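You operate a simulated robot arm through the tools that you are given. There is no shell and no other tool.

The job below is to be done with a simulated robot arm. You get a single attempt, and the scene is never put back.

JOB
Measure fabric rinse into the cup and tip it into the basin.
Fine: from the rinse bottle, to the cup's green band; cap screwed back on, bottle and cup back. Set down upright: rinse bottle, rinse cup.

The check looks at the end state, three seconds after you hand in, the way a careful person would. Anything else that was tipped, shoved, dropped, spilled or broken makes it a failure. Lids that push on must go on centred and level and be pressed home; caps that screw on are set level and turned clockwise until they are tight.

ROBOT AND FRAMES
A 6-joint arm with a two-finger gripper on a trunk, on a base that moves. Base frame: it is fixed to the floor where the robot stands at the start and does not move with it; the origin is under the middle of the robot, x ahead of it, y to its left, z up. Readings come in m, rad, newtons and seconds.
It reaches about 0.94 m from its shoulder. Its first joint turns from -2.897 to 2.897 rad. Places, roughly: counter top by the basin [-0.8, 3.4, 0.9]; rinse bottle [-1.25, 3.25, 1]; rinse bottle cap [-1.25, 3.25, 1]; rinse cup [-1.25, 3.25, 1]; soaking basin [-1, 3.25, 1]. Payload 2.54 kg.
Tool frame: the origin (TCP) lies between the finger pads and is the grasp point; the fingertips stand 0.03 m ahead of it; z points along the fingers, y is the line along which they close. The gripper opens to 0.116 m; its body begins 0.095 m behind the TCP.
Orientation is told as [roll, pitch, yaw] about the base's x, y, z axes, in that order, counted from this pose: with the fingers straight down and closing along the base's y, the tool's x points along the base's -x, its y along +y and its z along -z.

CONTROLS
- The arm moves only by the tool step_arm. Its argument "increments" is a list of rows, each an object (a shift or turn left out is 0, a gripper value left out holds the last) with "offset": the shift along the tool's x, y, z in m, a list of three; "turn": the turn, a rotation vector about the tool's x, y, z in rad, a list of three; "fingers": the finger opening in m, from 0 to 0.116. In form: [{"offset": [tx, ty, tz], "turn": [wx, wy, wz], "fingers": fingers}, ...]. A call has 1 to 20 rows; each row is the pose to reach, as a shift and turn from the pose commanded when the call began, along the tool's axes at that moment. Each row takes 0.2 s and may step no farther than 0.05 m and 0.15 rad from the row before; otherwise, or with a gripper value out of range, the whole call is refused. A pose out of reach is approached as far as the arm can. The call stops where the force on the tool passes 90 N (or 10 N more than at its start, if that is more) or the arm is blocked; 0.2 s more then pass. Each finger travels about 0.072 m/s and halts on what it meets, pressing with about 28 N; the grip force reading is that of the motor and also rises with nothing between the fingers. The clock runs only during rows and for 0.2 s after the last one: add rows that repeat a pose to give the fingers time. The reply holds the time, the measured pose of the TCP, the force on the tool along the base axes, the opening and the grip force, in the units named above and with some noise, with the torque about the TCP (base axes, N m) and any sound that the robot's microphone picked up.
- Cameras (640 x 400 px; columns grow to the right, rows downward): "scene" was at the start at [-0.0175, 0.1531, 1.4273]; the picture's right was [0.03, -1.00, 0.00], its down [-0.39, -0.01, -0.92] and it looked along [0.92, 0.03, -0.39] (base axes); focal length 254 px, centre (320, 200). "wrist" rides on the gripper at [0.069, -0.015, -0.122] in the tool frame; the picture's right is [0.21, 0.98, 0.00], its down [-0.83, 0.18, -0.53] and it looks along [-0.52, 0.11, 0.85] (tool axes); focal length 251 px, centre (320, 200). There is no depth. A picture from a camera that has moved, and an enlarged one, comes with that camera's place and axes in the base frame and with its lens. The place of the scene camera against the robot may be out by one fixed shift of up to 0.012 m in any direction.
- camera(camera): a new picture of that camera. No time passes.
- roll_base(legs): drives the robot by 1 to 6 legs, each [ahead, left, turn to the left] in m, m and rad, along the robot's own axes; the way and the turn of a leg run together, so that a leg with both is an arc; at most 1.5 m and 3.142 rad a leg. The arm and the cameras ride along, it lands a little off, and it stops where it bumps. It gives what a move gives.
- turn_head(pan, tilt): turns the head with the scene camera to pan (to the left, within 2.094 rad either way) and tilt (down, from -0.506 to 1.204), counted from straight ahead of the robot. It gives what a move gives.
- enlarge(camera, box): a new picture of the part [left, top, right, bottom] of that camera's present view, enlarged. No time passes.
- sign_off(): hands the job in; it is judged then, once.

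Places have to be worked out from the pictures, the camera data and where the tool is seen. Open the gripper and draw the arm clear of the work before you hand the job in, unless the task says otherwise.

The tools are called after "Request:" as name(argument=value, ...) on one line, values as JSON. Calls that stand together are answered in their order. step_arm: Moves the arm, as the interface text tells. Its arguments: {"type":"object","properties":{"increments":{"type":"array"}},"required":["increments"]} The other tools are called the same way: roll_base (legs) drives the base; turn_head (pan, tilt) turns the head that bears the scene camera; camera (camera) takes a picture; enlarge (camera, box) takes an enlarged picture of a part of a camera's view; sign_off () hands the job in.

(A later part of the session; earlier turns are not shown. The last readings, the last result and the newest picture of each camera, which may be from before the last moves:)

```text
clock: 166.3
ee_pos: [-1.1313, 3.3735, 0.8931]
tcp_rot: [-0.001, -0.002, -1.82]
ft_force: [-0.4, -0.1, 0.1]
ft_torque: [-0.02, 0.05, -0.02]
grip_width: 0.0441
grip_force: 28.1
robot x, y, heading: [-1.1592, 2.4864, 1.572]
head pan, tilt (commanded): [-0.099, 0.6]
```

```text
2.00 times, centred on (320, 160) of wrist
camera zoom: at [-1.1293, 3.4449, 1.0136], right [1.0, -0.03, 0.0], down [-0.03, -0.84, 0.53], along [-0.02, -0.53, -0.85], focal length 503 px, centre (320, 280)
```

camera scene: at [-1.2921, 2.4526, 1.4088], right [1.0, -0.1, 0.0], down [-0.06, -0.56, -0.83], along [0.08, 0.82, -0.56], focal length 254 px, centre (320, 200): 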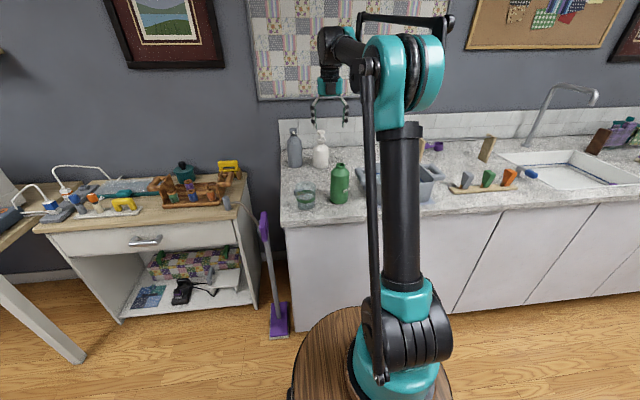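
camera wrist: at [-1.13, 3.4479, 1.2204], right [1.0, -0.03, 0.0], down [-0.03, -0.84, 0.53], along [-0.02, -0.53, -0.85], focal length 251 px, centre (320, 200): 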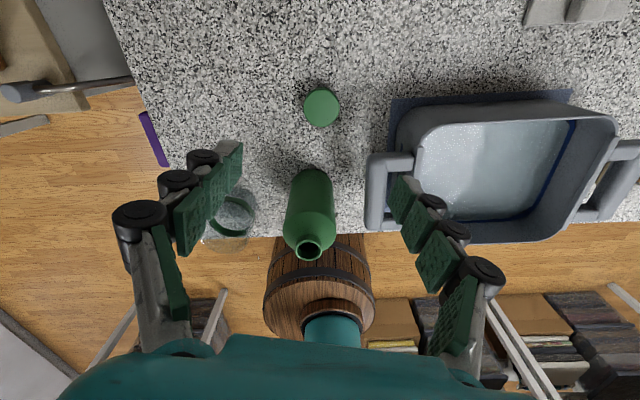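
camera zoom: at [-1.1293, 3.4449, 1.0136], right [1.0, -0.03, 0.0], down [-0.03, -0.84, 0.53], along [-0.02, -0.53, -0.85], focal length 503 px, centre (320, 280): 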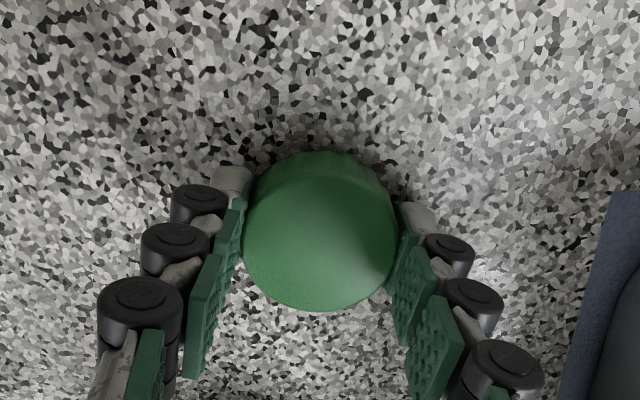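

Cap gripped squarely. I lift it and carry it over the bottle's mouth, hovering at z≈1.10.

Request:
step_arm(increments=[{"offset": [0, 0, -0.03]}, {"offset": [0, 0, -0.075]}, {"offset": [0, 0, -0.12]}, {"offset": [0, 0, -0.165]}, {"offset": [0, 0, -0.21]}, {"offset": [-0.04, 0.0036, -0.21]}, {"offset": [-0.08, 0.0071, -0.21]}, {"offset": [-0.115, 0.0102, -0.21]}, {"offset": [-0.1281, 0.0114, -0.21]}, {"offset": [-0.1281, 0.0114, -0.21]}])

Request:
camera(camera="wrist")

Request:
enlarge(camera="scene", box=[290, 110, 418, 210])

```text
clock: 168.5
ee_pos: [-1.1522, 3.2448, 1.1034]
tcp_rot: [-0.003, -0.002, -1.823]
ft_force: [-0.4, -1.1, 0.1]
ft_torque: [-0.02, 0.03, 0.01]
grip_width: 0.0439
grip_force: 27.9
robot x, y, heading: [-1.1613, 2.4835, 1.568]
head pan, tilt (commanded): [-0.099, 0.6]
```

```text
taken
camera wrist: at [-1.1493, 3.3161, 1.2235], right [1.0, -0.03, 0.0], down [-0.03, -0.84, 0.53], along [-0.02, -0.53, -0.85], focal length 251 px, centre (320, 200)
```

wrist: 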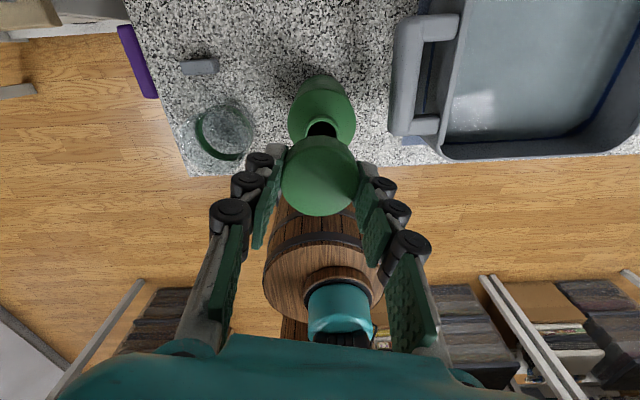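

```text
4.00 times, centred on (354, 160) of scene
camera zoom: at [-1.2919, 2.4534, 1.4088], right [1.0, -0.1, 0.0], down [-0.06, -0.56, -0.83], along [0.08, 0.82, -0.56], focal length 1014 px, centre (184, 360)
```

zoom: 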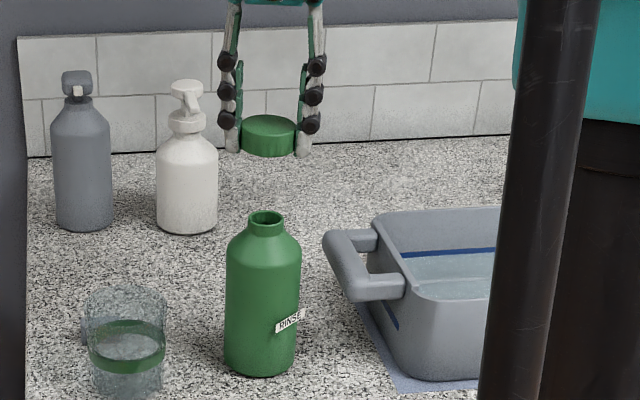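

In the scene view cap and mouth are aligned in x. I enlarge the wrist view to check y.

Request:
enlarge(camera="wrist", box=[250, 60, 390, 230])

```text
2.35 times, centred on (320, 145) of wrist
camera zoom: at [-1.1493, 3.3161, 1.2235], right [1.0, -0.03, 0.0], down [-0.03, -0.84, 0.53], along [-0.02, -0.53, -0.85], focal length 592 px, centre (320, 329)
```

zoom: 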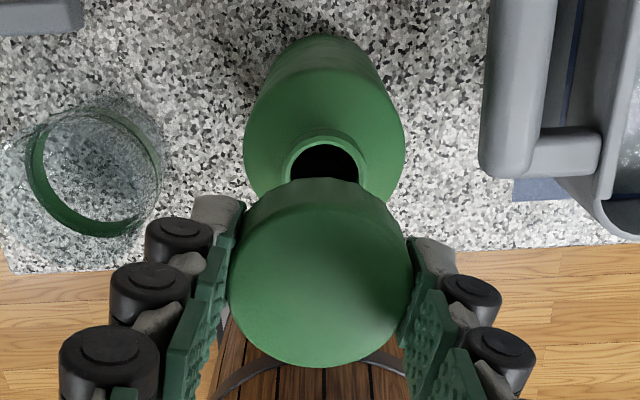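

The mouth is about 3 mm further to +y than the cap; the cap itself is centred on the tool. I correct that and lower to just above the mouth.

Request:
step_arm(increments=[{"offset": [0.0032, 0.0002, 0.01]}, {"offset": [0.0032, 0.0002, 0.03]}, {"offset": [0.0032, 0.0002, 0.047]}, {"offset": [0.0032, 0.0002, 0.047]}])

Request:
enlarge(camera="scene", box=[310, 140, 390, 210])

Request:
enlarge(camera="wrist", box=[250, 60, 390, 230])

```text
clock: 169.5
ee_pos: [-1.1519, 3.2492, 1.0561]
tcp_rot: [-0.001, -0.002, -1.821]
ft_force: [-0.1, 0.4, -0.7]
ft_torque: [-0.02, 0.01, -0.01]
grip_width: 0.0432
grip_force: 28.0
robot x, y, heading: [-1.1606, 2.4822, 1.577]
head pan, tilt (commanded): [-0.099, 0.6]
```

```text
5.71 times, centred on (350, 175) of scene
camera zoom: at [-1.2919, 2.4533, 1.4088], right [1.0, -0.1, 0.0], down [-0.06, -0.56, -0.83], along [0.08, 0.82, -0.56], focal length 1449 px, centre (149, 343)
```

zoom: 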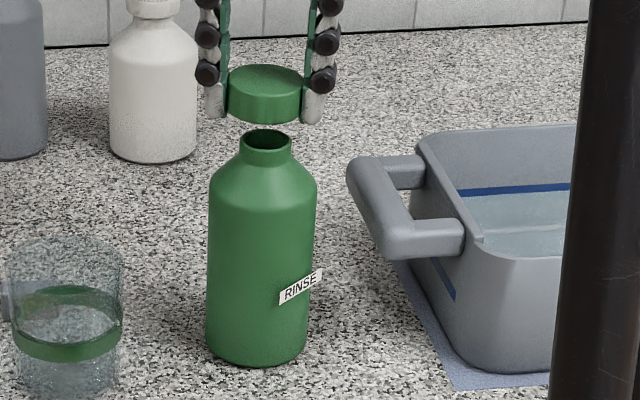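

```text
2.35 times, centred on (320, 145) of wrist
camera zoom: at [-1.1488, 3.3207, 1.1762], right [1.0, -0.03, 0.0], down [-0.03, -0.84, 0.53], along [-0.02, -0.53, -0.85], focal length 592 px, centre (320, 329)
```

zoom: 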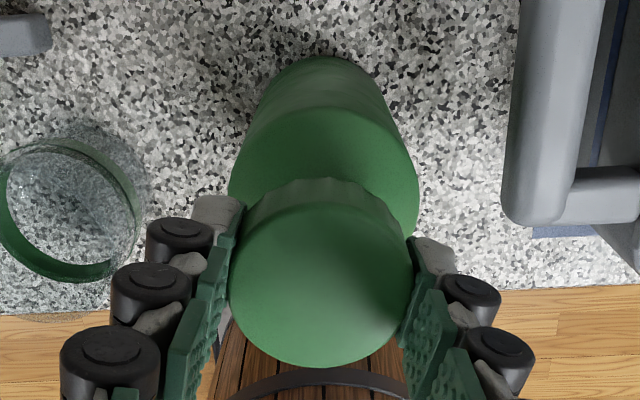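

Cap and mouth are aligned but for about 1.6 mm in x. I correct and lower in small steps until the cap meets the thread.

Request:
step_arm(increments=[{"offset": [0, 0.0016, 0]}, {"offset": [0, 0.0016, 0.004]}, {"offset": [0, 0.0016, 0.008]}, {"offset": [0, 0.0016, 0.01]}])

Request:
enlarge(camera="scene", box=[310, 140, 390, 210])

```text
clock: 170.5
ee_pos: [-1.1512, 3.2489, 1.0456]
tcp_rot: [-0.003, -0.003, -1.821]
ft_force: [0.2, -0.2, 0.1]
ft_torque: [0.01, 0.05, -0.01]
grip_width: 0.0435
grip_force: 28.3
robot x, y, heading: [-1.16, 2.4846, 1.572]
head pan, tilt (commanded): [-0.099, 0.6]
```

```text
5.71 times, centred on (350, 175) of scene
camera zoom: at [-1.2919, 2.4533, 1.4088], right [1.0, -0.1, 0.0], down [-0.06, -0.56, -0.83], along [0.08, 0.82, -0.56], focal length 1449 px, centre (149, 343)
```

zoom: 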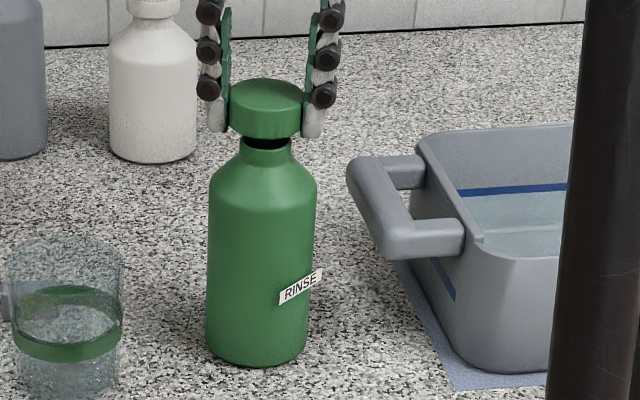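

The cap is still ~9 mm above the thread start. I lower further in small steps with force checks.

Request:
step_arm(increments=[{"offset": [0, 0, 0.002]}, {"offset": [0, 0, 0.004]}, {"offset": [0, 0, 0.005]}])

Request:
enlarge(camera="scene", box=[310, 140, 390, 210])

```text
clock: 171.3
ee_pos: [-1.1509, 3.2492, 1.0418]
tcp_rot: [-0.002, 0.0, -1.822]
ft_force: [-1.1, 3.0, 18.6]
ft_torque: [0.27, 0.05, 0.01]
grip_width: 0.0434
grip_force: 27.9
robot x, y, heading: [-1.1611, 2.4852, 1.573]
head pan, tilt (commanded): [-0.099, 0.6]
```

```text
5.71 times, centred on (350, 175) of scene
camera zoom: at [-1.292, 2.4528, 1.4088], right [1.0, -0.1, 0.0], down [-0.06, -0.56, -0.83], along [0.08, 0.82, -0.56], focal length 1449 px, centre (149, 343)
```

zoom: 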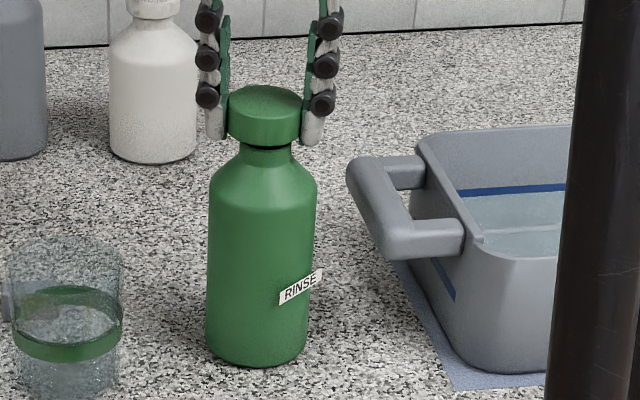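

Contact at 18.6 N comes some 3 mm too high, and the torque says it bears on the +y side of the mouth, so the cap sits slightly too far to −y. I back up, shift 1.5 mm to +y and try again.

Request:
step_arm(increments=[{"offset": [0, 0, -0.004]}, {"offset": [0.0015, -0.0004, -0.004]}, {"offset": [0.0015, -0.0004, -0.001]}, {"offset": [0.0015, -0.0004, 0.0005]}, {"offset": [0.0015, -0.0004, 0.0005]}])

Request:
enlarge(camera="scene", box=[325, 150, 365, 185])

```text
clock: 172.5
ee_pos: [-1.1507, 3.2495, 1.0415]
tcp_rot: [-0.002, 0.001, -1.822]
ft_force: [-1.8, -2.8, 23.3]
ft_torque: [0.05, 0.11, -0.02]
grip_width: 0.0434
grip_force: 28.2
robot x, y, heading: [-1.1611, 2.4876, 1.572]
head pan, tilt (commanded): [-0.099, 0.6]
```

```text
11.43 times, centred on (345, 168) of scene
camera zoom: at [-1.292, 2.4524, 1.4088], right [1.0, -0.1, 0.0], down [-0.06, -0.56, -0.83], along [0.08, 0.82, -0.56], focal length 2897 px, centre (34, 571)
```

zoom: 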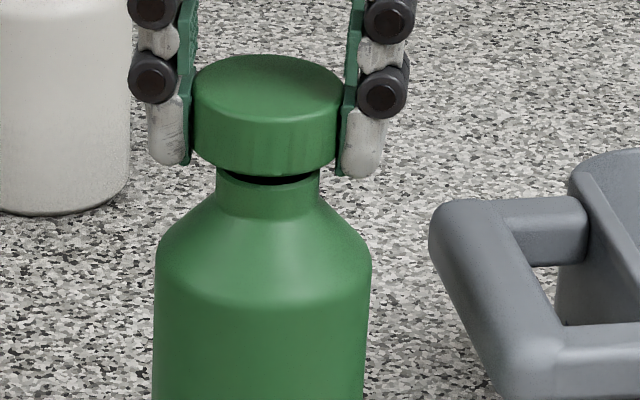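

Contact again, with the cap level and centred; this may well be the thread's start. I turn clockwise 0.8 rad with a light press and look whether it draws down.

Request:
step_arm(increments=[{"offset": [0, 0, 0.0003], "turn": [0, 0, 0.13]}, {"offset": [0, 0, 0.0006], "turn": [0, 0, 0.26]}, {"offset": [0, 0, 0.0009], "turn": [0, 0, 0.39]}, {"offset": [0, 0, 0.0012], "turn": [0, 0, 0.52]}, {"offset": [0, 0, 0.0015], "turn": [0, 0, 0.65]}, {"offset": [0, 0, 0.0018], "turn": [0, 0, 0.78]}])

Request:
enlarge(camera="scene", box=[310, 140, 390, 210])

```text
clock: 173.9
ee_pos: [-1.1509, 3.2495, 1.0383]
tcp_rot: [0.0, -0.002, -2.604]
ft_force: [-4.7, 0.3, 17.1]
ft_torque: [0.13, 0.23, 0.05]
grip_width: 0.0428
grip_force: 28.2
robot x, y, heading: [-1.161, 2.4854, 1.572]
head pan, tilt (commanded): [-0.099, 0.6]
```

```text
5.71 times, centred on (350, 175) of scene
camera zoom: at [-1.2921, 2.4528, 1.4088], right [1.0, -0.1, 0.0], down [-0.06, -0.56, -0.83], along [0.08, 0.82, -0.56], focal length 1449 px, centre (149, 343)
```

zoom: 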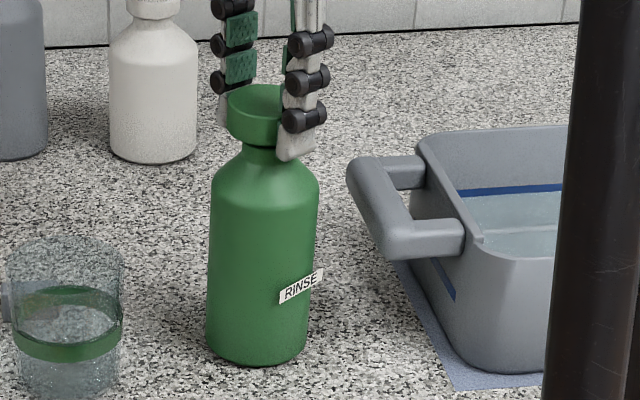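

The cap has not clearly drawn down yet, and the bottle is nudged slightly sideways. I check with the wrist view how the cap sits.

Request:
enlarge(camera="wrist", box=[250, 60, 390, 230])

Request:
enlarge(camera="scene", box=[325, 150, 365, 185])

```text
2.35 times, centred on (320, 145) of wrist
camera zoom: at [-1.0986, 3.2982, 1.1594], right [0.69, -0.73, 0.0], down [-0.62, -0.58, 0.53], along [-0.39, -0.37, -0.84], focal length 592 px, centre (320, 329)
```

zoom: 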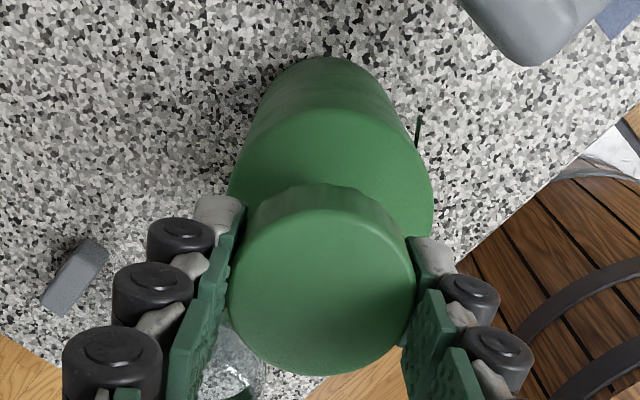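

```text
11.43 times, centred on (345, 168) of scene
camera zoom: at [-1.2921, 2.4528, 1.4088], right [1.0, -0.1, 0.0], down [-0.06, -0.56, -0.83], along [0.08, 0.82, -0.56], focal length 2897 px, centre (34, 571)
```

zoom: 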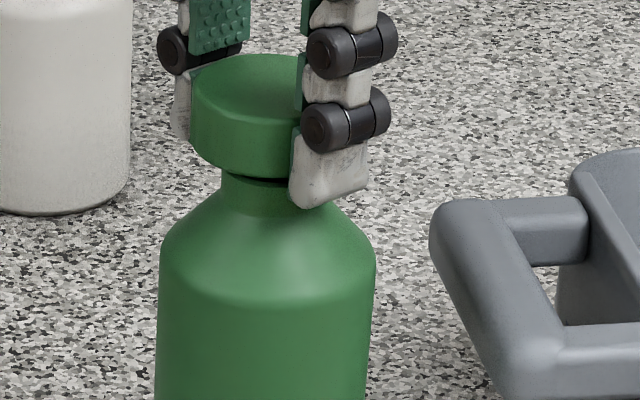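

Comparing cap and shoulder circles, the cap is about 3 mm too far to +y and 1.5 mm to −x of the neck. I lift off 16 mm, turn back and shift accordingly, then verify.

Request:
step_arm(increments=[{"offset": [0, 0, -0.006]}, {"offset": [0, 0, -0.016]}, {"offset": [-0.0002, 0.0033, -0.016], "turn": [0, 0, -0.13]}, {"offset": [-0.0002, 0.0033, -0.016], "turn": [0, 0, -0.26]}, {"offset": [-0.0002, 0.0033, -0.016], "turn": [0, 0, -0.39]}, {"offset": [-0.0002, 0.0033, -0.016], "turn": [0, 0, -0.52]}, {"offset": [-0.0002, 0.0033, -0.016], "turn": [0, 0, -0.65]}, {"offset": [-0.0002, 0.0033, -0.016], "turn": [0, 0, -0.78]}, {"offset": [-0.0002, 0.0033, -0.016], "turn": [0, 0, -0.78]}])

Request:
enlarge(camera="wrist", box=[250, 60, 390, 230])

Request:
enlarge(camera="scene", box=[310, 140, 390, 210])

```text
clock: 175.9
ee_pos: [-1.1479, 3.2474, 1.0545]
tcp_rot: [-0.001, -0.003, -1.82]
ft_force: [0.1, 0.4, 0.4]
ft_torque: [-0.01, 0.0, 0.01]
grip_width: 0.0429
grip_force: 28.6
robot x, y, heading: [-1.1622, 2.4856, 1.575]
head pan, tilt (commanded): [-0.099, 0.6]
```

```text
2.35 times, centred on (320, 145) of wrist
camera zoom: at [-1.1459, 3.3186, 1.1754], right [1.0, -0.03, 0.0], down [-0.03, -0.84, 0.53], along [-0.02, -0.53, -0.85], focal length 592 px, centre (320, 329)
```

zoom: 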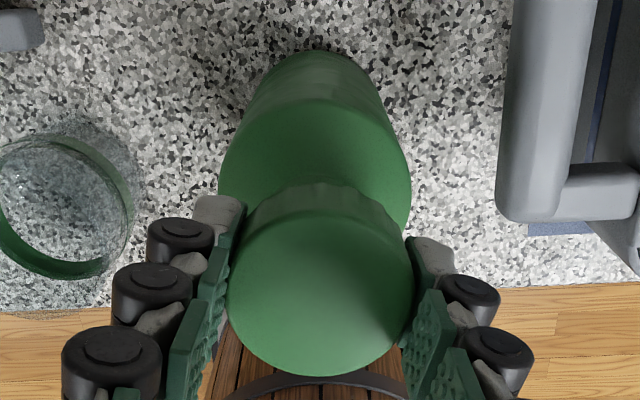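

```text
5.71 times, centred on (350, 175) of scene
camera zoom: at [-1.2919, 2.4533, 1.4088], right [1.0, -0.1, 0.0], down [-0.06, -0.56, -0.83], along [0.08, 0.82, -0.56], focal length 1449 px, centre (149, 343)
```

zoom: 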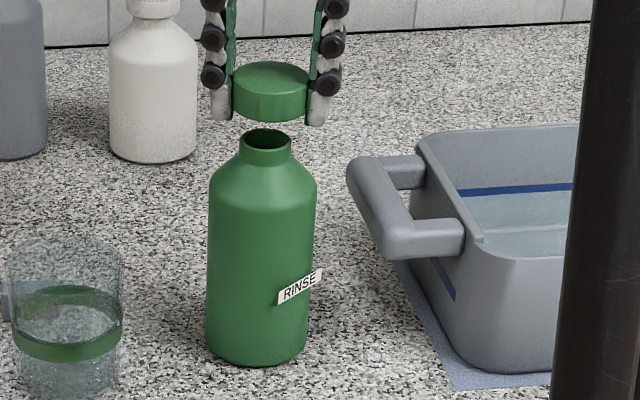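

Once unloaded the bottle stood back in place; the cap now needs about 2.4 mm toward −x. I shift it, and turn the tool a quarter turn to check the y alignment the same way.

Request:
step_arm(increments=[{"offset": [-0.0006, -0.0023, 0]}, {"offset": [-0.0006, -0.0023, 0], "turn": [0, 0, 0.15]}, {"offset": [-0.0006, -0.0023, 0], "turn": [0, 0, 0.3]}, {"offset": [-0.0006, -0.0023, 0], "turn": [0, 0, 0.45]}, {"offset": [-0.0006, -0.0023, 0], "turn": [0, 0, 0.6]}, {"offset": [-0.0006, -0.0023, 0], "turn": [0, 0, 0.75]}, {"offset": [-0.0006, -0.0023, 0], "turn": [0, 0, 0.9]}, {"offset": [-0.0006, -0.0023, 0], "turn": [0, 0, 1.05]}, {"offset": [-0.0006, -0.0023, 0], "turn": [0, 0, 1.2]}, {"offset": [-0.0006, -0.0023, 0], "turn": [0, 0, 1.35]}, {"offset": [-0.0006, -0.0023, 0], "turn": [0, 0, 1.5]}, {"offset": [-0.0006, -0.0023, 0], "turn": [0, 0, 1.5]}])

Request:
enlarge(camera="wrist", box=[250, 60, 390, 230])

Request:
enlarge(camera="scene", box=[310, 140, 390, 210])

```text
clock: 178.5
ee_pos: [-1.1519, 3.2468, 1.054]
tcp_rot: [0.0, -0.002, 2.96]
ft_force: [-0.9, -0.4, -0.4]
ft_torque: [-0.01, -0.01, -0.04]
grip_width: 0.0433
grip_force: 27.6
robot x, y, heading: [-1.1617, 2.4847, 1.568]
head pan, tilt (commanded): [-0.099, 0.6]
```

```text
2.35 times, centred on (320, 145) of wrist
camera zoom: at [-1.08, 3.2506, 1.1747], right [0.03, -1.0, 0.0], down [-0.84, -0.03, 0.54], along [-0.53, -0.02, -0.84], focal length 592 px, centre (320, 329)
```

zoom: 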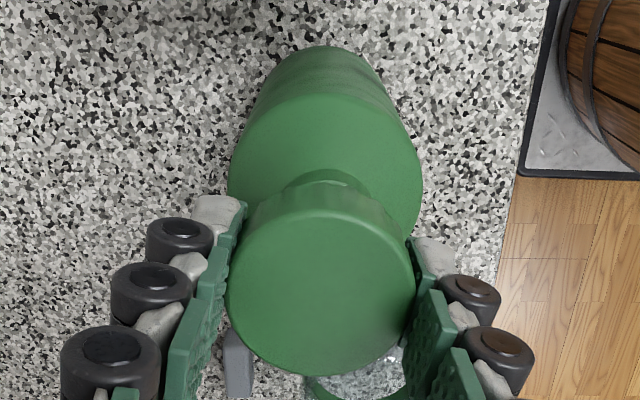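

```text
5.71 times, centred on (350, 175) of scene
camera zoom: at [-1.2919, 2.4533, 1.4088], right [1.0, -0.1, 0.0], down [-0.06, -0.56, -0.83], along [0.08, 0.82, -0.56], focal length 1449 px, centre (149, 343)
```

zoom: 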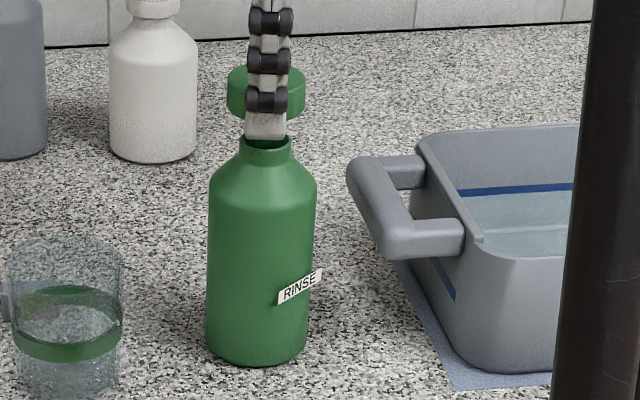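

In this view the neck lies 1.7 mm further to −y than the cap. I shift by that, turn back, and check x once more.

Request:
step_arm(increments=[{"offset": [0.0003, 0.0017, 0]}, {"offset": [0.0003, 0.0017, 0], "turn": [0, 0, -0.15]}, {"offset": [0.0003, 0.0017, 0], "turn": [0, 0, -0.3]}, {"offset": [0.0003, 0.0017, 0], "turn": [0, 0, -0.45]}, {"offset": [0.0003, 0.0017, 0], "turn": [0, 0, -0.6]}, {"offset": [0.0003, 0.0017, 0], "turn": [0, 0, -0.75]}, {"offset": [0.0003, 0.0017, 0], "turn": [0, 0, -0.9]}, {"offset": [0.0003, 0.0017, 0], "turn": [0, 0, -1.05]}, {"offset": [0.0003, 0.0017, 0], "turn": [0, 0, -1.2]}, {"offset": [0.0003, 0.0017, 0], "turn": [0, 0, -1.35]}, {"offset": [0.0003, 0.0017, 0], "turn": [0, 0, -1.5]}, {"offset": [0.0003, 0.0017, 0], "turn": [0, 0, -1.5]}])

Request:
enlarge(camera="wrist", box=[250, 60, 390, 230])

Request:
enlarge(camera="scene", box=[325, 150, 365, 185])

```text
clock: 181.1
ee_pos: [-1.15, 3.247, 1.0534]
tcp_rot: [-0.003, -0.002, -1.821]
ft_force: [0.1, -0.6, 0.6]
ft_torque: [0.02, -0.01, -0.01]
grip_width: 0.0431
grip_force: 28.0
robot x, y, heading: [-1.1626, 2.4841, 1.574]
head pan, tilt (commanded): [-0.099, 0.6]
```

```text
2.35 times, centred on (320, 145) of wrist
camera zoom: at [-1.1479, 3.3169, 1.1742], right [1.0, -0.03, 0.0], down [-0.03, -0.84, 0.53], along [-0.02, -0.53, -0.85], focal length 592 px, centre (320, 329)
```

zoom: 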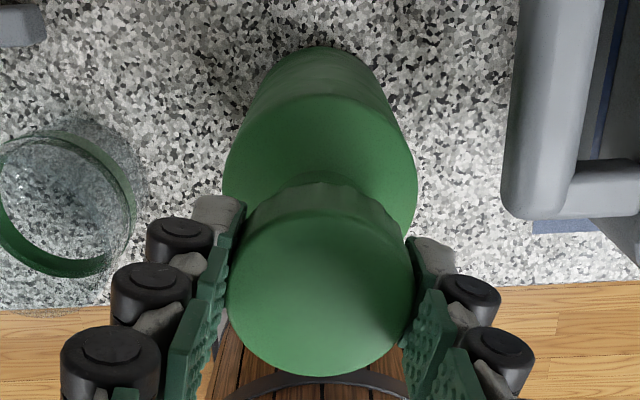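

```text
11.43 times, centred on (345, 168) of scene
camera zoom: at [-1.2919, 2.4533, 1.4088], right [1.0, -0.1, 0.0], down [-0.06, -0.56, -0.83], along [0.08, 0.82, -0.56], focal length 2897 px, centre (34, 571)
```

zoom: 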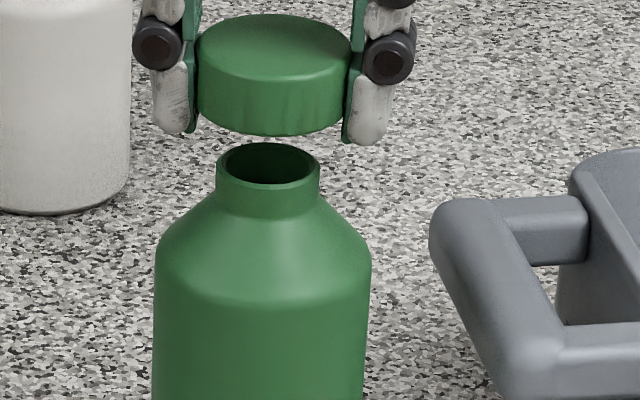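

Cap and mouth are now aligned in both views, and level. I lower again in small steps.

Request:
step_arm(increments=[{"offset": [0, 0, 0.004]}, {"offset": [0, 0, 0.008]}, {"offset": [0, 0, 0.01]}, {"offset": [0, 0, 0.0115]}])

```text
clock: 182.1
ee_pos: [-1.1519, 3.2453, 1.0413]
tcp_rot: [-0.002, 0.0, -1.822]
ft_force: [0.3, -0.1, -0.2]
ft_torque: [0.03, 0.0, 0.02]
grip_width: 0.0435
grip_force: 27.9
robot x, y, heading: [-1.1645, 2.4844, 1.57]
head pan, tilt (commanded): [-0.099, 0.6]
```

No contact here now. I continue down in 1.5 mm steps.

Request:
step_arm(increments=[{"offset": [0, 0, 0.0015]}, {"offset": [0, 0, 0.003]}])

Request:
enlarge(camera="scene", box=[325, 150, 365, 185])

```text
clock: 182.7
ee_pos: [-1.1511, 3.2454, 1.0408]
tcp_rot: [-0.003, -0.003, -1.822]
ft_force: [0.9, 0.5, 0.1]
ft_torque: [-0.02, -0.01, 0.01]
grip_width: 0.0433
grip_force: 28.6
robot x, y, heading: [-1.1615, 2.4849, 1.573]
head pan, tilt (commanded): [-0.099, 0.6]
```

```text
11.43 times, centred on (345, 168) of scene
camera zoom: at [-1.2919, 2.4533, 1.4088], right [1.0, -0.1, 0.0], down [-0.06, -0.56, -0.83], along [0.08, 0.82, -0.56], focal length 2897 px, centre (34, 571)
```

zoom: 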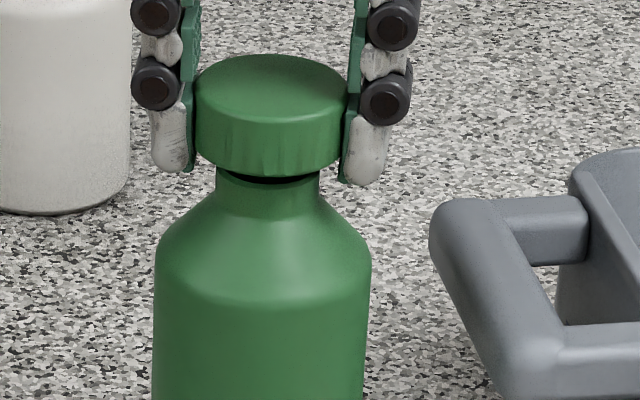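

Still free, with the cap's edge just over the rim. Further down in small steps.

Request:
step_arm(increments=[{"offset": [0, 0, 0.0015]}, {"offset": [0, 0, 0.003]}])

```text
clock: 183.3
ee_pos: [-1.152, 3.2457, 1.0379]
tcp_rot: [-0.002, 0.0, -1.822]
ft_force: [0.0, -0.3, -0.5]
ft_torque: [0.0, -0.02, -0.04]
grip_width: 0.0436
grip_force: 27.6
robot x, y, heading: [-1.1616, 2.4829, 1.571]
head pan, tilt (commanded): [-0.099, 0.6]
```

Request:
step_arm(increments=[{"offset": [0, 0, 0.0015]}, {"offset": [0, 0, 0.003]}])

Request:
enlarge(camera="scene", box=[325, 150, 365, 185])

```text
clock: 183.9
ee_pos: [-1.152, 3.2462, 1.0357]
tcp_rot: [-0.003, 0.0, -1.823]
ft_force: [-1.1, 4.7, 26.0]
ft_torque: [0.1, 0.07, -0.02]
grip_width: 0.0435
grip_force: 27.8
robot x, y, heading: [-1.1592, 2.4857, 1.57]
head pan, tilt (commanded): [-0.099, 0.6]
```

```text
11.43 times, centred on (345, 168) of scene
camera zoom: at [-1.292, 2.4527, 1.4088], right [1.0, -0.1, 0.0], down [-0.06, -0.56, -0.83], along [0.08, 0.82, -0.56], focal length 2897 px, centre (34, 571)
```

zoom: 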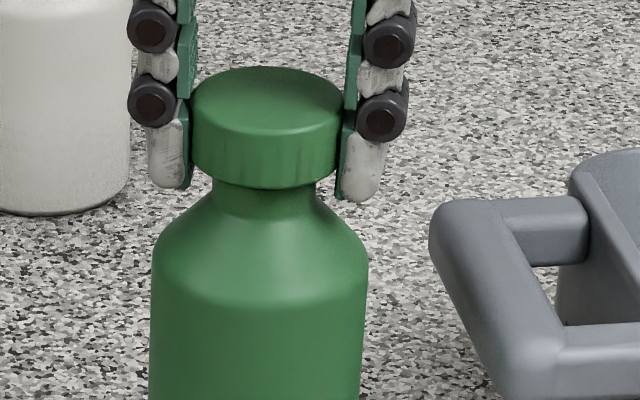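

This time the cap went deeper – about 3 mm above its seated height, at the thread start, with 26 N. I turn clockwise 1.4 rad while following it down slightly.

Request:
step_arm(increments=[{"offset": [0, 0, 0.0001], "turn": [0, 0, 0.14]}, {"offset": [0, 0, 0.0002], "turn": [0, 0, 0.28]}, {"offset": [0, 0, 0.0003], "turn": [0, 0, 0.42]}, {"offset": [0, 0, 0.0004], "turn": [0, 0, 0.56]}, {"offset": [0, 0, 0.0005], "turn": [0, 0, 0.7]}, {"offset": [0, 0, 0.0006], "turn": [0, 0, 0.84]}, {"offset": [0, 0, 0.0007], "turn": [0, 0, 0.98]}, {"offset": [0, 0, 0.0008], "turn": [0, 0, 1.12]}, {"offset": [0, 0, 0.0009], "turn": [0, 0, 1.26]}, {"offset": [0, 0, 0.001], "turn": [0, 0, 1.4]}])

Request:
enlarge(camera="scene", box=[310, 140, 390, 210])

```text
clock: 186.1
ee_pos: [-1.1506, 3.2447, 1.0333]
tcp_rot: [0.0, -0.003, 3.061]
ft_force: [-1.0, 1.4, 7.0]
ft_torque: [-0.05, 0.21, 0.0]
grip_width: 0.0431
grip_force: 28.2
robot x, y, heading: [-1.1601, 2.4855, 1.573]
head pan, tilt (commanded): [-0.099, 0.6]
```

```text
5.71 times, centred on (350, 175) of scene
camera zoom: at [-1.292, 2.4531, 1.4088], right [1.0, -0.1, 0.0], down [-0.06, -0.56, -0.83], along [0.08, 0.82, -0.56], focal length 1449 px, centre (149, 343)
```

zoom: 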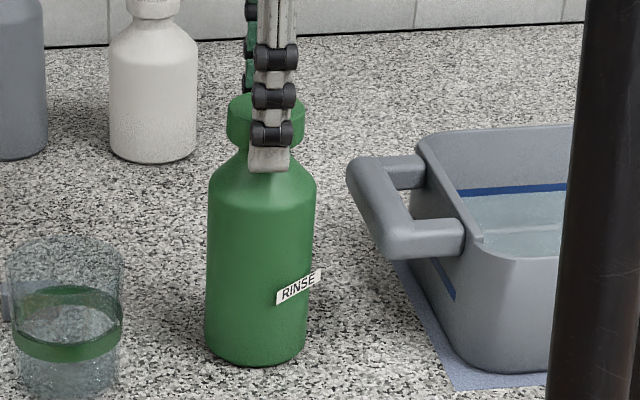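

The press fell to 7 N and the label hardly moved: the thread is drawing the cap down. I continue 1.1 rad clockwise.

Request:
step_arm(increments=[{"offset": [0, 0, 0.0003], "turn": [0, 0, 0.14]}, {"offset": [0, 0, 0.0006], "turn": [0, 0, 0.28]}, {"offset": [0, 0, 0.0008], "turn": [0, 0, 0.42]}, {"offset": [0, 0, 0.001], "turn": [0, 0, 0.56]}, {"offset": [0, 0, 0.0011], "turn": [0, 0, 0.7]}, {"offset": [0, 0, 0.0012], "turn": [0, 0, 0.84]}, {"offset": [0, 0, 0.0013], "turn": [0, 0, 0.98]}, {"offset": [0, 0, 0.0014], "turn": [0, 0, 1.1]}])

Request:
enlarge(camera="scene", box=[310, 140, 390, 210])

```text
clock: 187.9
ee_pos: [-1.1514, 3.2465, 1.0305]
tcp_rot: [0.002, 0.0, 1.961]
ft_force: [2.3, 5.7, 22.2]
ft_torque: [0.37, -0.09, 0.0]
grip_width: 0.0433
grip_force: 28.1
robot x, y, heading: [-1.1614, 2.4844, 1.572]
head pan, tilt (commanded): [-0.099, 0.6]
```

```text
5.71 times, centred on (350, 175) of scene
camera zoom: at [-1.2918, 2.4528, 1.4088], right [1.0, -0.1, 0.0], down [-0.06, -0.56, -0.83], along [0.08, 0.82, -0.56], focal length 1449 px, centre (149, 343)
```

zoom: 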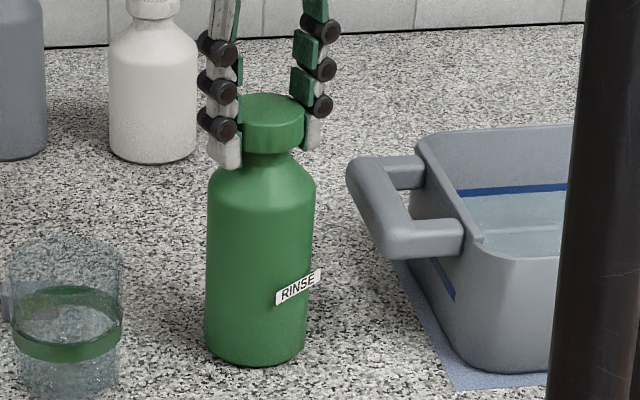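

The cap sits visibly lower, the label has not moved. I open, raise the grip 9 mm off the shoulder, and turn back for a last tightening bite.

Request:
step_arm(increments=[{"offset": [0, 0, -0.001], "fingers": 0.062}, {"offset": [0, 0, -0.001], "fingers": 0.062}, {"offset": [0, 0, -0.005], "turn": [0, 0, -0.14], "fingers": 0.062}, {"offset": [0, 0, -0.009], "turn": [0, 0, -0.28]}, {"offset": [0, 0, -0.009], "turn": [0, 0, -0.42]}, {"offset": [0, 0, -0.009], "turn": [0, 0, -0.57]}, {"offset": [0, 0, -0.009], "turn": [0, 0, -0.72]}, {"offset": [0, 0, -0.009], "turn": [0, 0, -0.87]}, {"offset": [0, 0, -0.009], "turn": [0, 0, -1.02]}, {"offset": [0, 0, -0.009], "turn": [0, 0, -1.17]}, {"offset": [0, 0, -0.009], "turn": [0, 0, -1.32]}, {"offset": [0, 0, -0.009], "turn": [0, 0, -1.47]}, {"offset": [0, 0, -0.009], "turn": [0, 0, -1.62]}, {"offset": [0, 0, -0.009], "turn": [0, 0, -1.77]}, {"offset": [0, 0, -0.009], "turn": [0, 0, -1.92]}, {"offset": [0, 0, -0.009], "turn": [0, 0, -2.07]}, {"offset": [0, 0, -0.009], "turn": [0, 0, -2.22]}, {"offset": [0, 0, -0.009], "turn": [0, 0, -2.36]}, {"offset": [0, 0, -0.009], "turn": [0, 0, -2.48]}])

Request:
enlarge(camera="scene", box=[325, 150, 365, 185])

Request:
enlarge(camera="wrist", box=[250, 60, 390, 230])

```text
clock: 191.9
ee_pos: [-1.1519, 3.2447, 1.0399]
tcp_rot: [-0.003, -0.002, -1.84]
ft_force: [0.9, -0.2, 0.0]
ft_torque: [0.03, -0.02, 0.0]
grip_width: 0.062
grip_force: 0.1
robot x, y, heading: [-1.1625, 2.486, 1.571]
head pan, tilt (commanded): [-0.099, 0.6]
```

```text
11.43 times, centred on (345, 168) of scene
camera zoom: at [-1.2919, 2.4533, 1.4088], right [1.0, -0.1, 0.0], down [-0.06, -0.56, -0.83], along [0.08, 0.82, -0.56], focal length 2897 px, centre (34, 571)
```

zoom: 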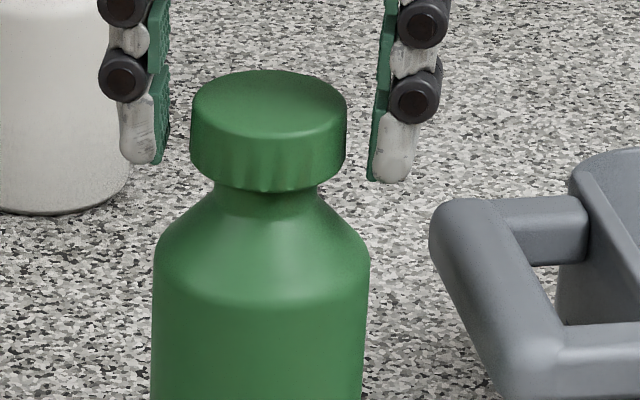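

```text
2.35 times, centred on (320, 145) of wrist
camera zoom: at [-1.1471, 3.3169, 1.161], right [1.0, -0.05, 0.0], down [-0.04, -0.84, 0.53], along [-0.03, -0.53, -0.85], focal length 592 px, centre (320, 329)
```

zoom: 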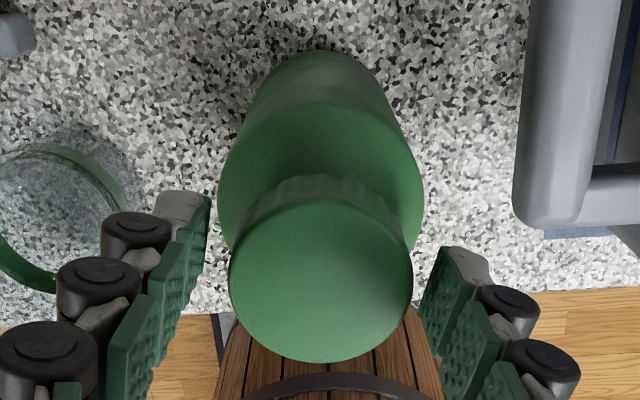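

The cap sits level and centred on the neck, about 1–2 mm above its original height. I regrip, press, and turn clockwise another 2 rad.

Request:
step_arm(increments=[{"fingers": 0.05}, {"fingers": 0.035}, {"fingers": 0.03}, {"offset": [0, 0, 0.0025]}, {"offset": [0, 0, 0.0026], "turn": [0, 0, 0.14]}, {"offset": [0, 0, 0.0028], "turn": [0, 0, 0.28]}, {"offset": [0, 0, 0.003], "turn": [0, 0, 0.42]}, {"offset": [0, 0, 0.0032], "turn": [0, 0, 0.56]}, {"offset": [0, 0, 0.0034], "turn": [0, 0, 0.7]}, {"offset": [0, 0, 0.0036], "turn": [0, 0, 0.84]}, {"offset": [0, 0, 0.0038], "turn": [0, 0, 0.98]}, {"offset": [0, 0, 0.004], "turn": [0, 0, 1.12]}, {"offset": [0, 0, 0.0042], "turn": [0, 0, 1.26]}, {"offset": [0, 0, 0.0044], "turn": [0, 0, 1.4]}, {"offset": [0, 0, 0.0046], "turn": [0, 0, 1.54]}, {"offset": [0, 0, 0.0048], "turn": [0, 0, 1.68]}, {"offset": [0, 0, 0.005], "turn": [0, 0, 1.82]}, {"offset": [0, 0, 0.0052], "turn": [0, 0, 1.96]}])

Request:
enlarge(camera="scene", box=[310, 140, 390, 210])

```text
clock: 195.7
ee_pos: [-1.1516, 3.2453, 1.0364]
tcp_rot: [0.003, 0.0, 2.48]
ft_force: [-2.3, 4.6, 16.0]
ft_torque: [0.31, 0.29, -0.04]
grip_width: 0.0437
grip_force: 28.1
robot x, y, heading: [-1.159, 2.4859, 1.575]
head pan, tilt (commanded): [-0.099, 0.6]
```

```text
5.71 times, centred on (350, 175) of scene
camera zoom: at [-1.292, 2.453, 1.4088], right [1.0, -0.1, 0.0], down [-0.06, -0.56, -0.83], along [0.08, 0.82, -0.56], focal length 1449 px, centre (149, 343)
```

zoom: 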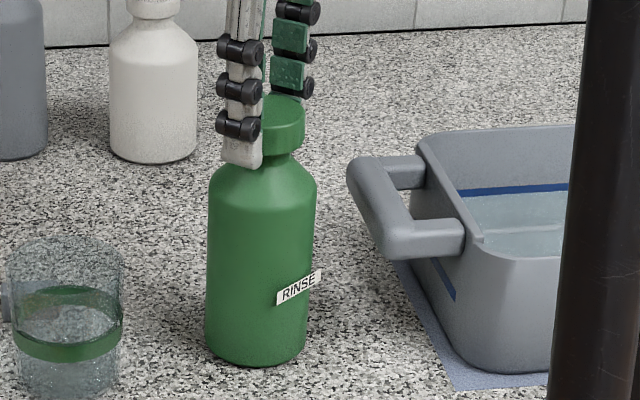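

No bottle rotation yet, so it is still winding in. I turn another 1.5 rad with the press held.

Request:
step_arm(increments=[{"offset": [0, 0, 0.0002], "turn": [0, 0, 0.14]}, {"offset": [0, 0, 0.0004], "turn": [0, 0, 0.28]}, {"offset": [0, 0, 0.0006], "turn": [0, 0, 0.42]}, {"offset": [0, 0, 0.0008], "turn": [0, 0, 0.56]}, {"offset": [0, 0, 0.001], "turn": [0, 0, 0.7]}, {"offset": [0, 0, 0.0012], "turn": [0, 0, 0.84]}, {"offset": [0, 0, 0.0014], "turn": [0, 0, 0.98]}, {"offset": [0, 0, 0.0016], "turn": [0, 0, 1.12]}, {"offset": [0, 0, 0.0018], "turn": [0, 0, 1.26]}, {"offset": [0, 0, 0.002], "turn": [0, 0, 1.4]}, {"offset": [0, 0, 0.002], "turn": [0, 0, 1.5]}])

Request:
enlarge(camera="scene", box=[310, 140, 390, 210])

```text
clock: 198.1
ee_pos: [-1.1503, 3.245, 1.0335]
tcp_rot: [0.001, 0.002, 0.98]
ft_force: [-0.2, 0.6, 10.9]
ft_torque: [0.08, 0.03, 0.13]
grip_width: 0.0438
grip_force: 27.9
robot x, y, heading: [-1.1594, 2.4883, 1.568]
head pan, tilt (commanded): [-0.099, 0.6]
```

```text
5.71 times, centred on (350, 175) of scene
camera zoom: at [-1.2919, 2.453, 1.4088], right [1.0, -0.1, 0.0], down [-0.06, -0.56, -0.83], along [0.08, 0.82, -0.56], focal length 1449 px, centre (149, 343)
```

zoom: 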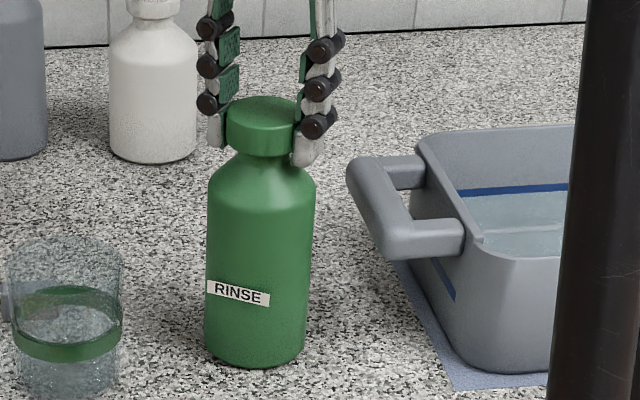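

Now the bottle turned along with the cap (torque 0.13 N·m at 11 N press): the cap is running tight. For a firmer final twist I regrip higher, press harder and turn 0.5 rad more.

Request:
step_arm(increments=[{"offset": [0, 0, -0.001], "fingers": 0.062}, {"offset": [0, 0, -0.001], "fingers": 0.062}, {"offset": [0, 0, -0.005], "turn": [0, 0, -0.13]}, {"offset": [0, 0, -0.0085], "turn": [0, 0, -0.27]}, {"offset": [0, 0, -0.0085], "turn": [0, 0, -0.41]}, {"offset": [0, 0, -0.0085], "turn": [0, 0, -0.55]}, {"offset": [0, 0, -0.0085], "turn": [0, 0, -0.55], "fingers": 0.045}, {"offset": [0, 0, -0.0085], "turn": [0, 0, -0.55], "fingers": 0.03}, {"offset": [0, 0, -0.0085], "turn": [0, 0, -0.55], "fingers": 0.03}, {"offset": [0, 0, -0.0065], "turn": [0, 0, -0.55]}, {"offset": [0, 0, -0.0045], "turn": [0, 0, -0.55]}, {"offset": [0, 0, -0.004], "turn": [0, 0, -0.55]}])

```text
clock: 200.7
ee_pos: [-1.1519, 3.2446, 1.0374]
tcp_rot: [0.002, 0.002, 1.532]
ft_force: [0.1, -2.5, 20.1]
ft_torque: [-0.1, -0.04, 0.14]
grip_width: 0.0437
grip_force: 27.7
robot x, y, heading: [-1.16, 2.4845, 1.574]
head pan, tilt (commanded): [-0.099, 0.6]
```

Pressing with 20 N; now the final clockwise twist with a little more press.

Request:
step_arm(increments=[{"offset": [0, 0, 0.001], "turn": [0, 0, 0.08]}, {"offset": [0, 0, 0.0015], "turn": [0, 0, 0.16]}, {"offset": [0, 0, 0.0018], "turn": [0, 0, 0.24]}, {"offset": [0, 0, 0.002], "turn": [0, 0, 0.32]}])

Request:
enlarge(camera="scene", box=[310, 140, 390, 210])

```text
clock: 201.7
ee_pos: [-1.1507, 3.2463, 1.0358]
tcp_rot: [0.002, 0.0, 1.208]
ft_force: [0.1, 0.8, 13.8]
ft_torque: [0.04, -0.03, 0.25]
grip_width: 0.0433
grip_force: 27.7
robot x, y, heading: [-1.1568, 2.4855, 1.57]
head pan, tilt (commanded): [-0.099, 0.6]
```

```text
5.71 times, centred on (350, 175) of scene
camera zoom: at [-1.2919, 2.4528, 1.4088], right [1.0, -0.1, 0.0], down [-0.06, -0.56, -0.83], along [0.08, 0.82, -0.56], focal length 1449 px, centre (149, 343)
```

zoom: 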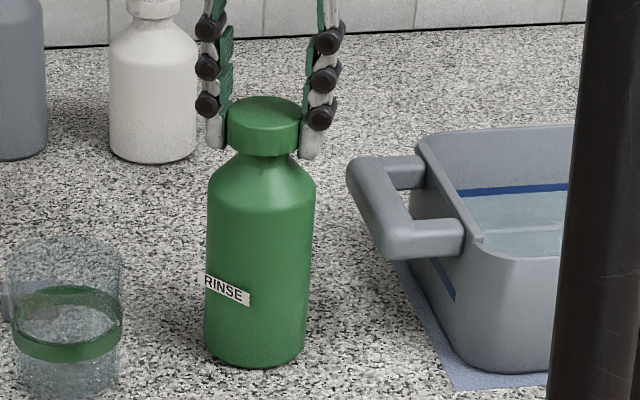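

Torque reached 0.25 N·m with the bottle slipping on the counter, so the cap is tight. One more short twist with a harder press to be sure.

Request:
step_arm(increments=[{"offset": [0, 0, 0.002]}, {"offset": [0, 0, 0.004]}, {"offset": [0, 0, 0.0045], "turn": [0, 0, 0.05]}, {"offset": [0, 0, 0.0048], "turn": [0, 0, 0.1]}, {"offset": [0, 0, 0.005], "turn": [0, 0, 0.15]}])

Request:
enlarge(camera="scene", box=[310, 140, 390, 210])

```text
clock: 202.9
ee_pos: [-1.1521, 3.245, 1.0296]
tcp_rot: [0.002, 0.0, 1.061]
ft_force: [-0.2, 1.5, 21.5]
ft_torque: [0.01, 0.0, 0.28]
grip_width: 0.0437
grip_force: 27.8
robot x, y, heading: [-1.1672, 2.4839, 1.57]
head pan, tilt (commanded): [-0.099, 0.6]
```

```text
5.71 times, centred on (350, 175) of scene
camera zoom: at [-1.292, 2.4527, 1.4088], right [1.0, -0.1, 0.0], down [-0.06, -0.56, -0.83], along [0.08, 0.82, -0.56], focal length 1449 px, centre (149, 343)
```

zoom: 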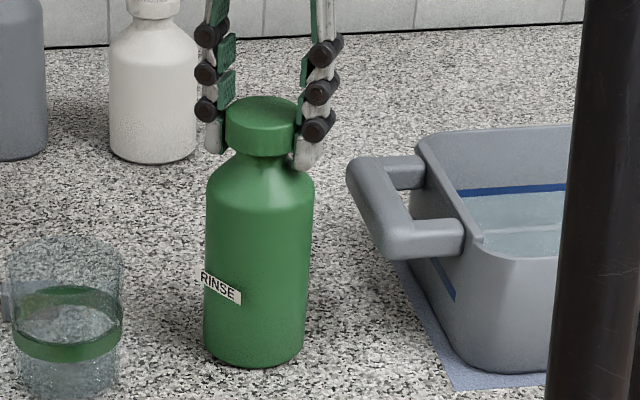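

The cap is tight (0.28 N·m, bottle slipping under it) and down at its original height. I relieve the press, open and rise clear.

Request:
step_arm(increments=[{"offset": [0, 0, -0.002]}, {"offset": [0, 0, -0.003], "fingers": 0.055}, {"offset": [0, 0, -0.003], "fingers": 0.07}, {"offset": [0, 0, -0.003], "fingers": 0.07}, {"offset": [0, 0, -0.02]}, {"offset": [0, 0, -0.05]}, {"offset": [0, 0, -0.09]}, {"offset": [0, 0, -0.13]}])

Request:
camera(camera="wrist")

Request:
enlarge(camera="scene", box=[325, 150, 365, 185])

Request:
enlarge(camera="scene", box=[280, 120, 440, 220])

```text
clock: 204.7
ee_pos: [-1.1514, 3.2446, 1.1592]
tcp_rot: [0.002, 0.001, 1.061]
ft_force: [-0.6, 0.0, 0.4]
ft_torque: [-0.02, 0.04, 0.0]
grip_width: 0.0698
grip_force: 0.0
robot x, y, heading: [-1.1586, 2.4871, 1.571]
head pan, tilt (commanded): [-0.099, 0.6]
```

```text
taken
camera wrist: at [-1.1714, 3.1779, 1.2799], right [-0.96, 0.29, 0.0], down [0.24, 0.81, 0.53], along [0.15, 0.51, -0.85], focal length 251 px, centre (320, 200)
```

wrist: 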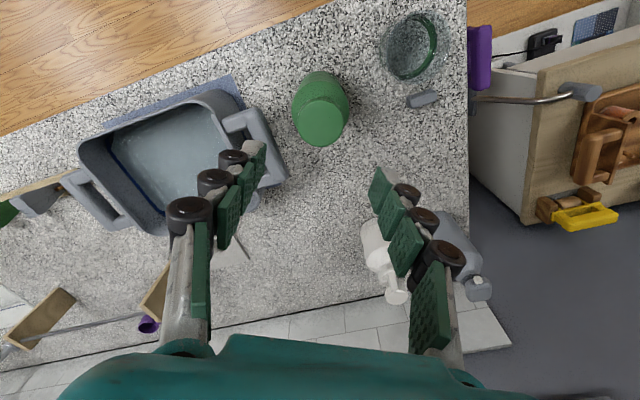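

```text
11.43 times, centred on (345, 168) of scene
camera zoom: at [-1.2919, 2.4534, 1.4088], right [1.0, -0.1, 0.0], down [-0.06, -0.56, -0.83], along [0.08, 0.82, -0.57], focal length 2897 px, centre (34, 571)
```

zoom: 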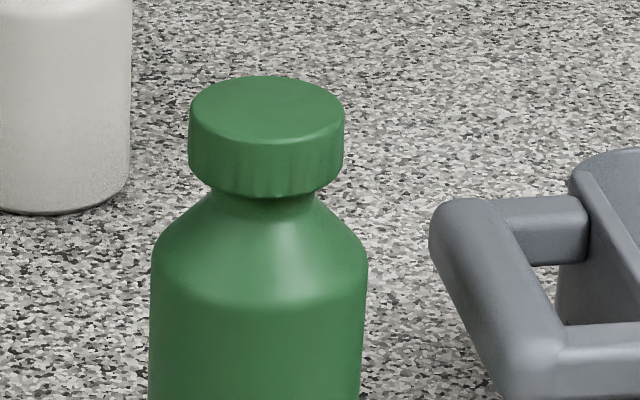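

```text
4.00 times, centred on (360, 170) of scene
camera zoom: at [-1.2919, 2.4534, 1.4088], right [1.0, -0.1, 0.0], down [-0.06, -0.56, -0.83], along [0.08, 0.82, -0.57], focal length 1014 px, centre (160, 320)
```

zoom: 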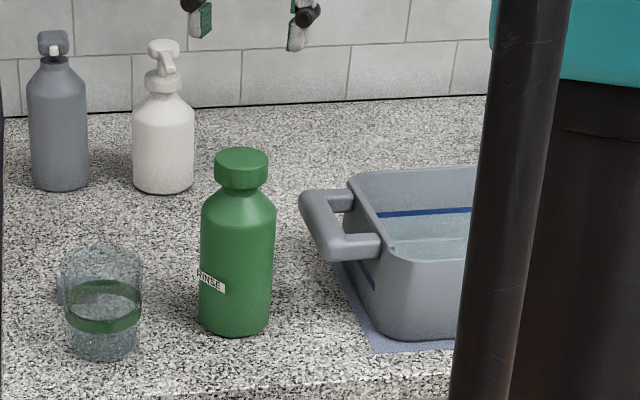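

Cap level and fully down, cup and bottle at their old places, counter clean. I open the gripper and draw the arm up and back from the work.

Request:
step_arm(increments=[{"offset": [0, 0, -0.045], "fingers": 0.116}, {"offset": [0, 0, -0.09], "fingers": 0.116}, {"offset": [0.035, -0.02, -0.11]}, {"offset": [0.07, -0.039, -0.12]}, {"offset": [0.105, -0.059, -0.12]}, {"offset": [0.14, -0.078, -0.12]}, {"offset": [0.175, -0.098, -0.12]}, {"offset": [0.192, -0.107, -0.12]}])

Request:
camera(camera="scene")

Request:
camera(camera="wrist")

```text
clock: 206.5
ee_pos: [-1.1513, 3.0267, 1.2811]
tcp_rot: [0.001, 0.001, 1.061]
ft_force: [0.0, 0.4, -0.2]
ft_torque: [-0.03, -0.01, -0.03]
grip_width: 0.116
grip_force: 0.0
robot x, y, heading: [-1.1619, 2.483, 1.568]
head pan, tilt (commanded): [-0.099, 0.6]
```

```text
taken
camera scene: at [-1.2919, 2.4536, 1.4088], right [1.0, -0.1, 0.0], down [-0.06, -0.56, -0.82], along [0.08, 0.82, -0.57], focal length 254 px, centre (320, 200)
```

scene: 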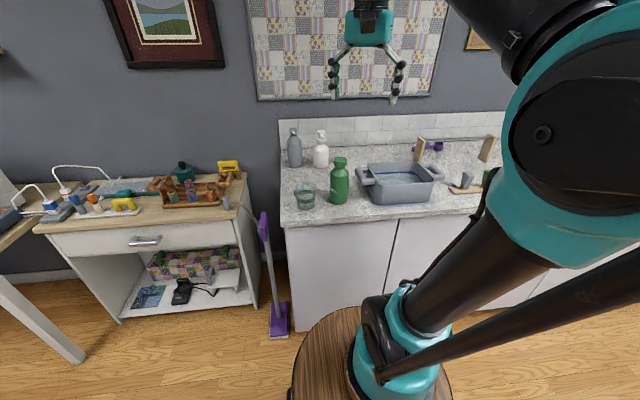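

```text
taken
camera wrist: at [-1.1708, 2.9595, 1.4023], right [-0.96, 0.29, 0.0], down [0.25, 0.81, 0.53], along [0.15, 0.51, -0.85], focal length 251 px, centre (320, 200)
```

wrist: 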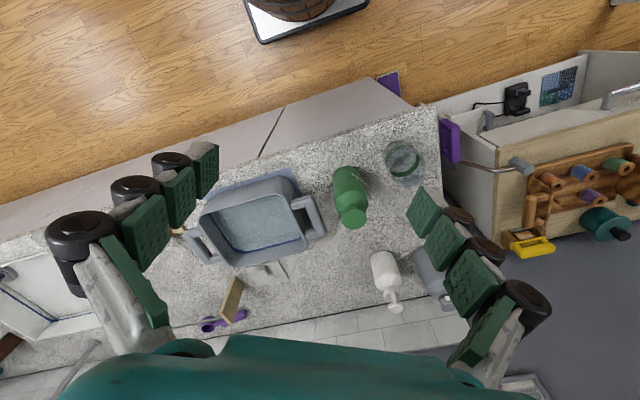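

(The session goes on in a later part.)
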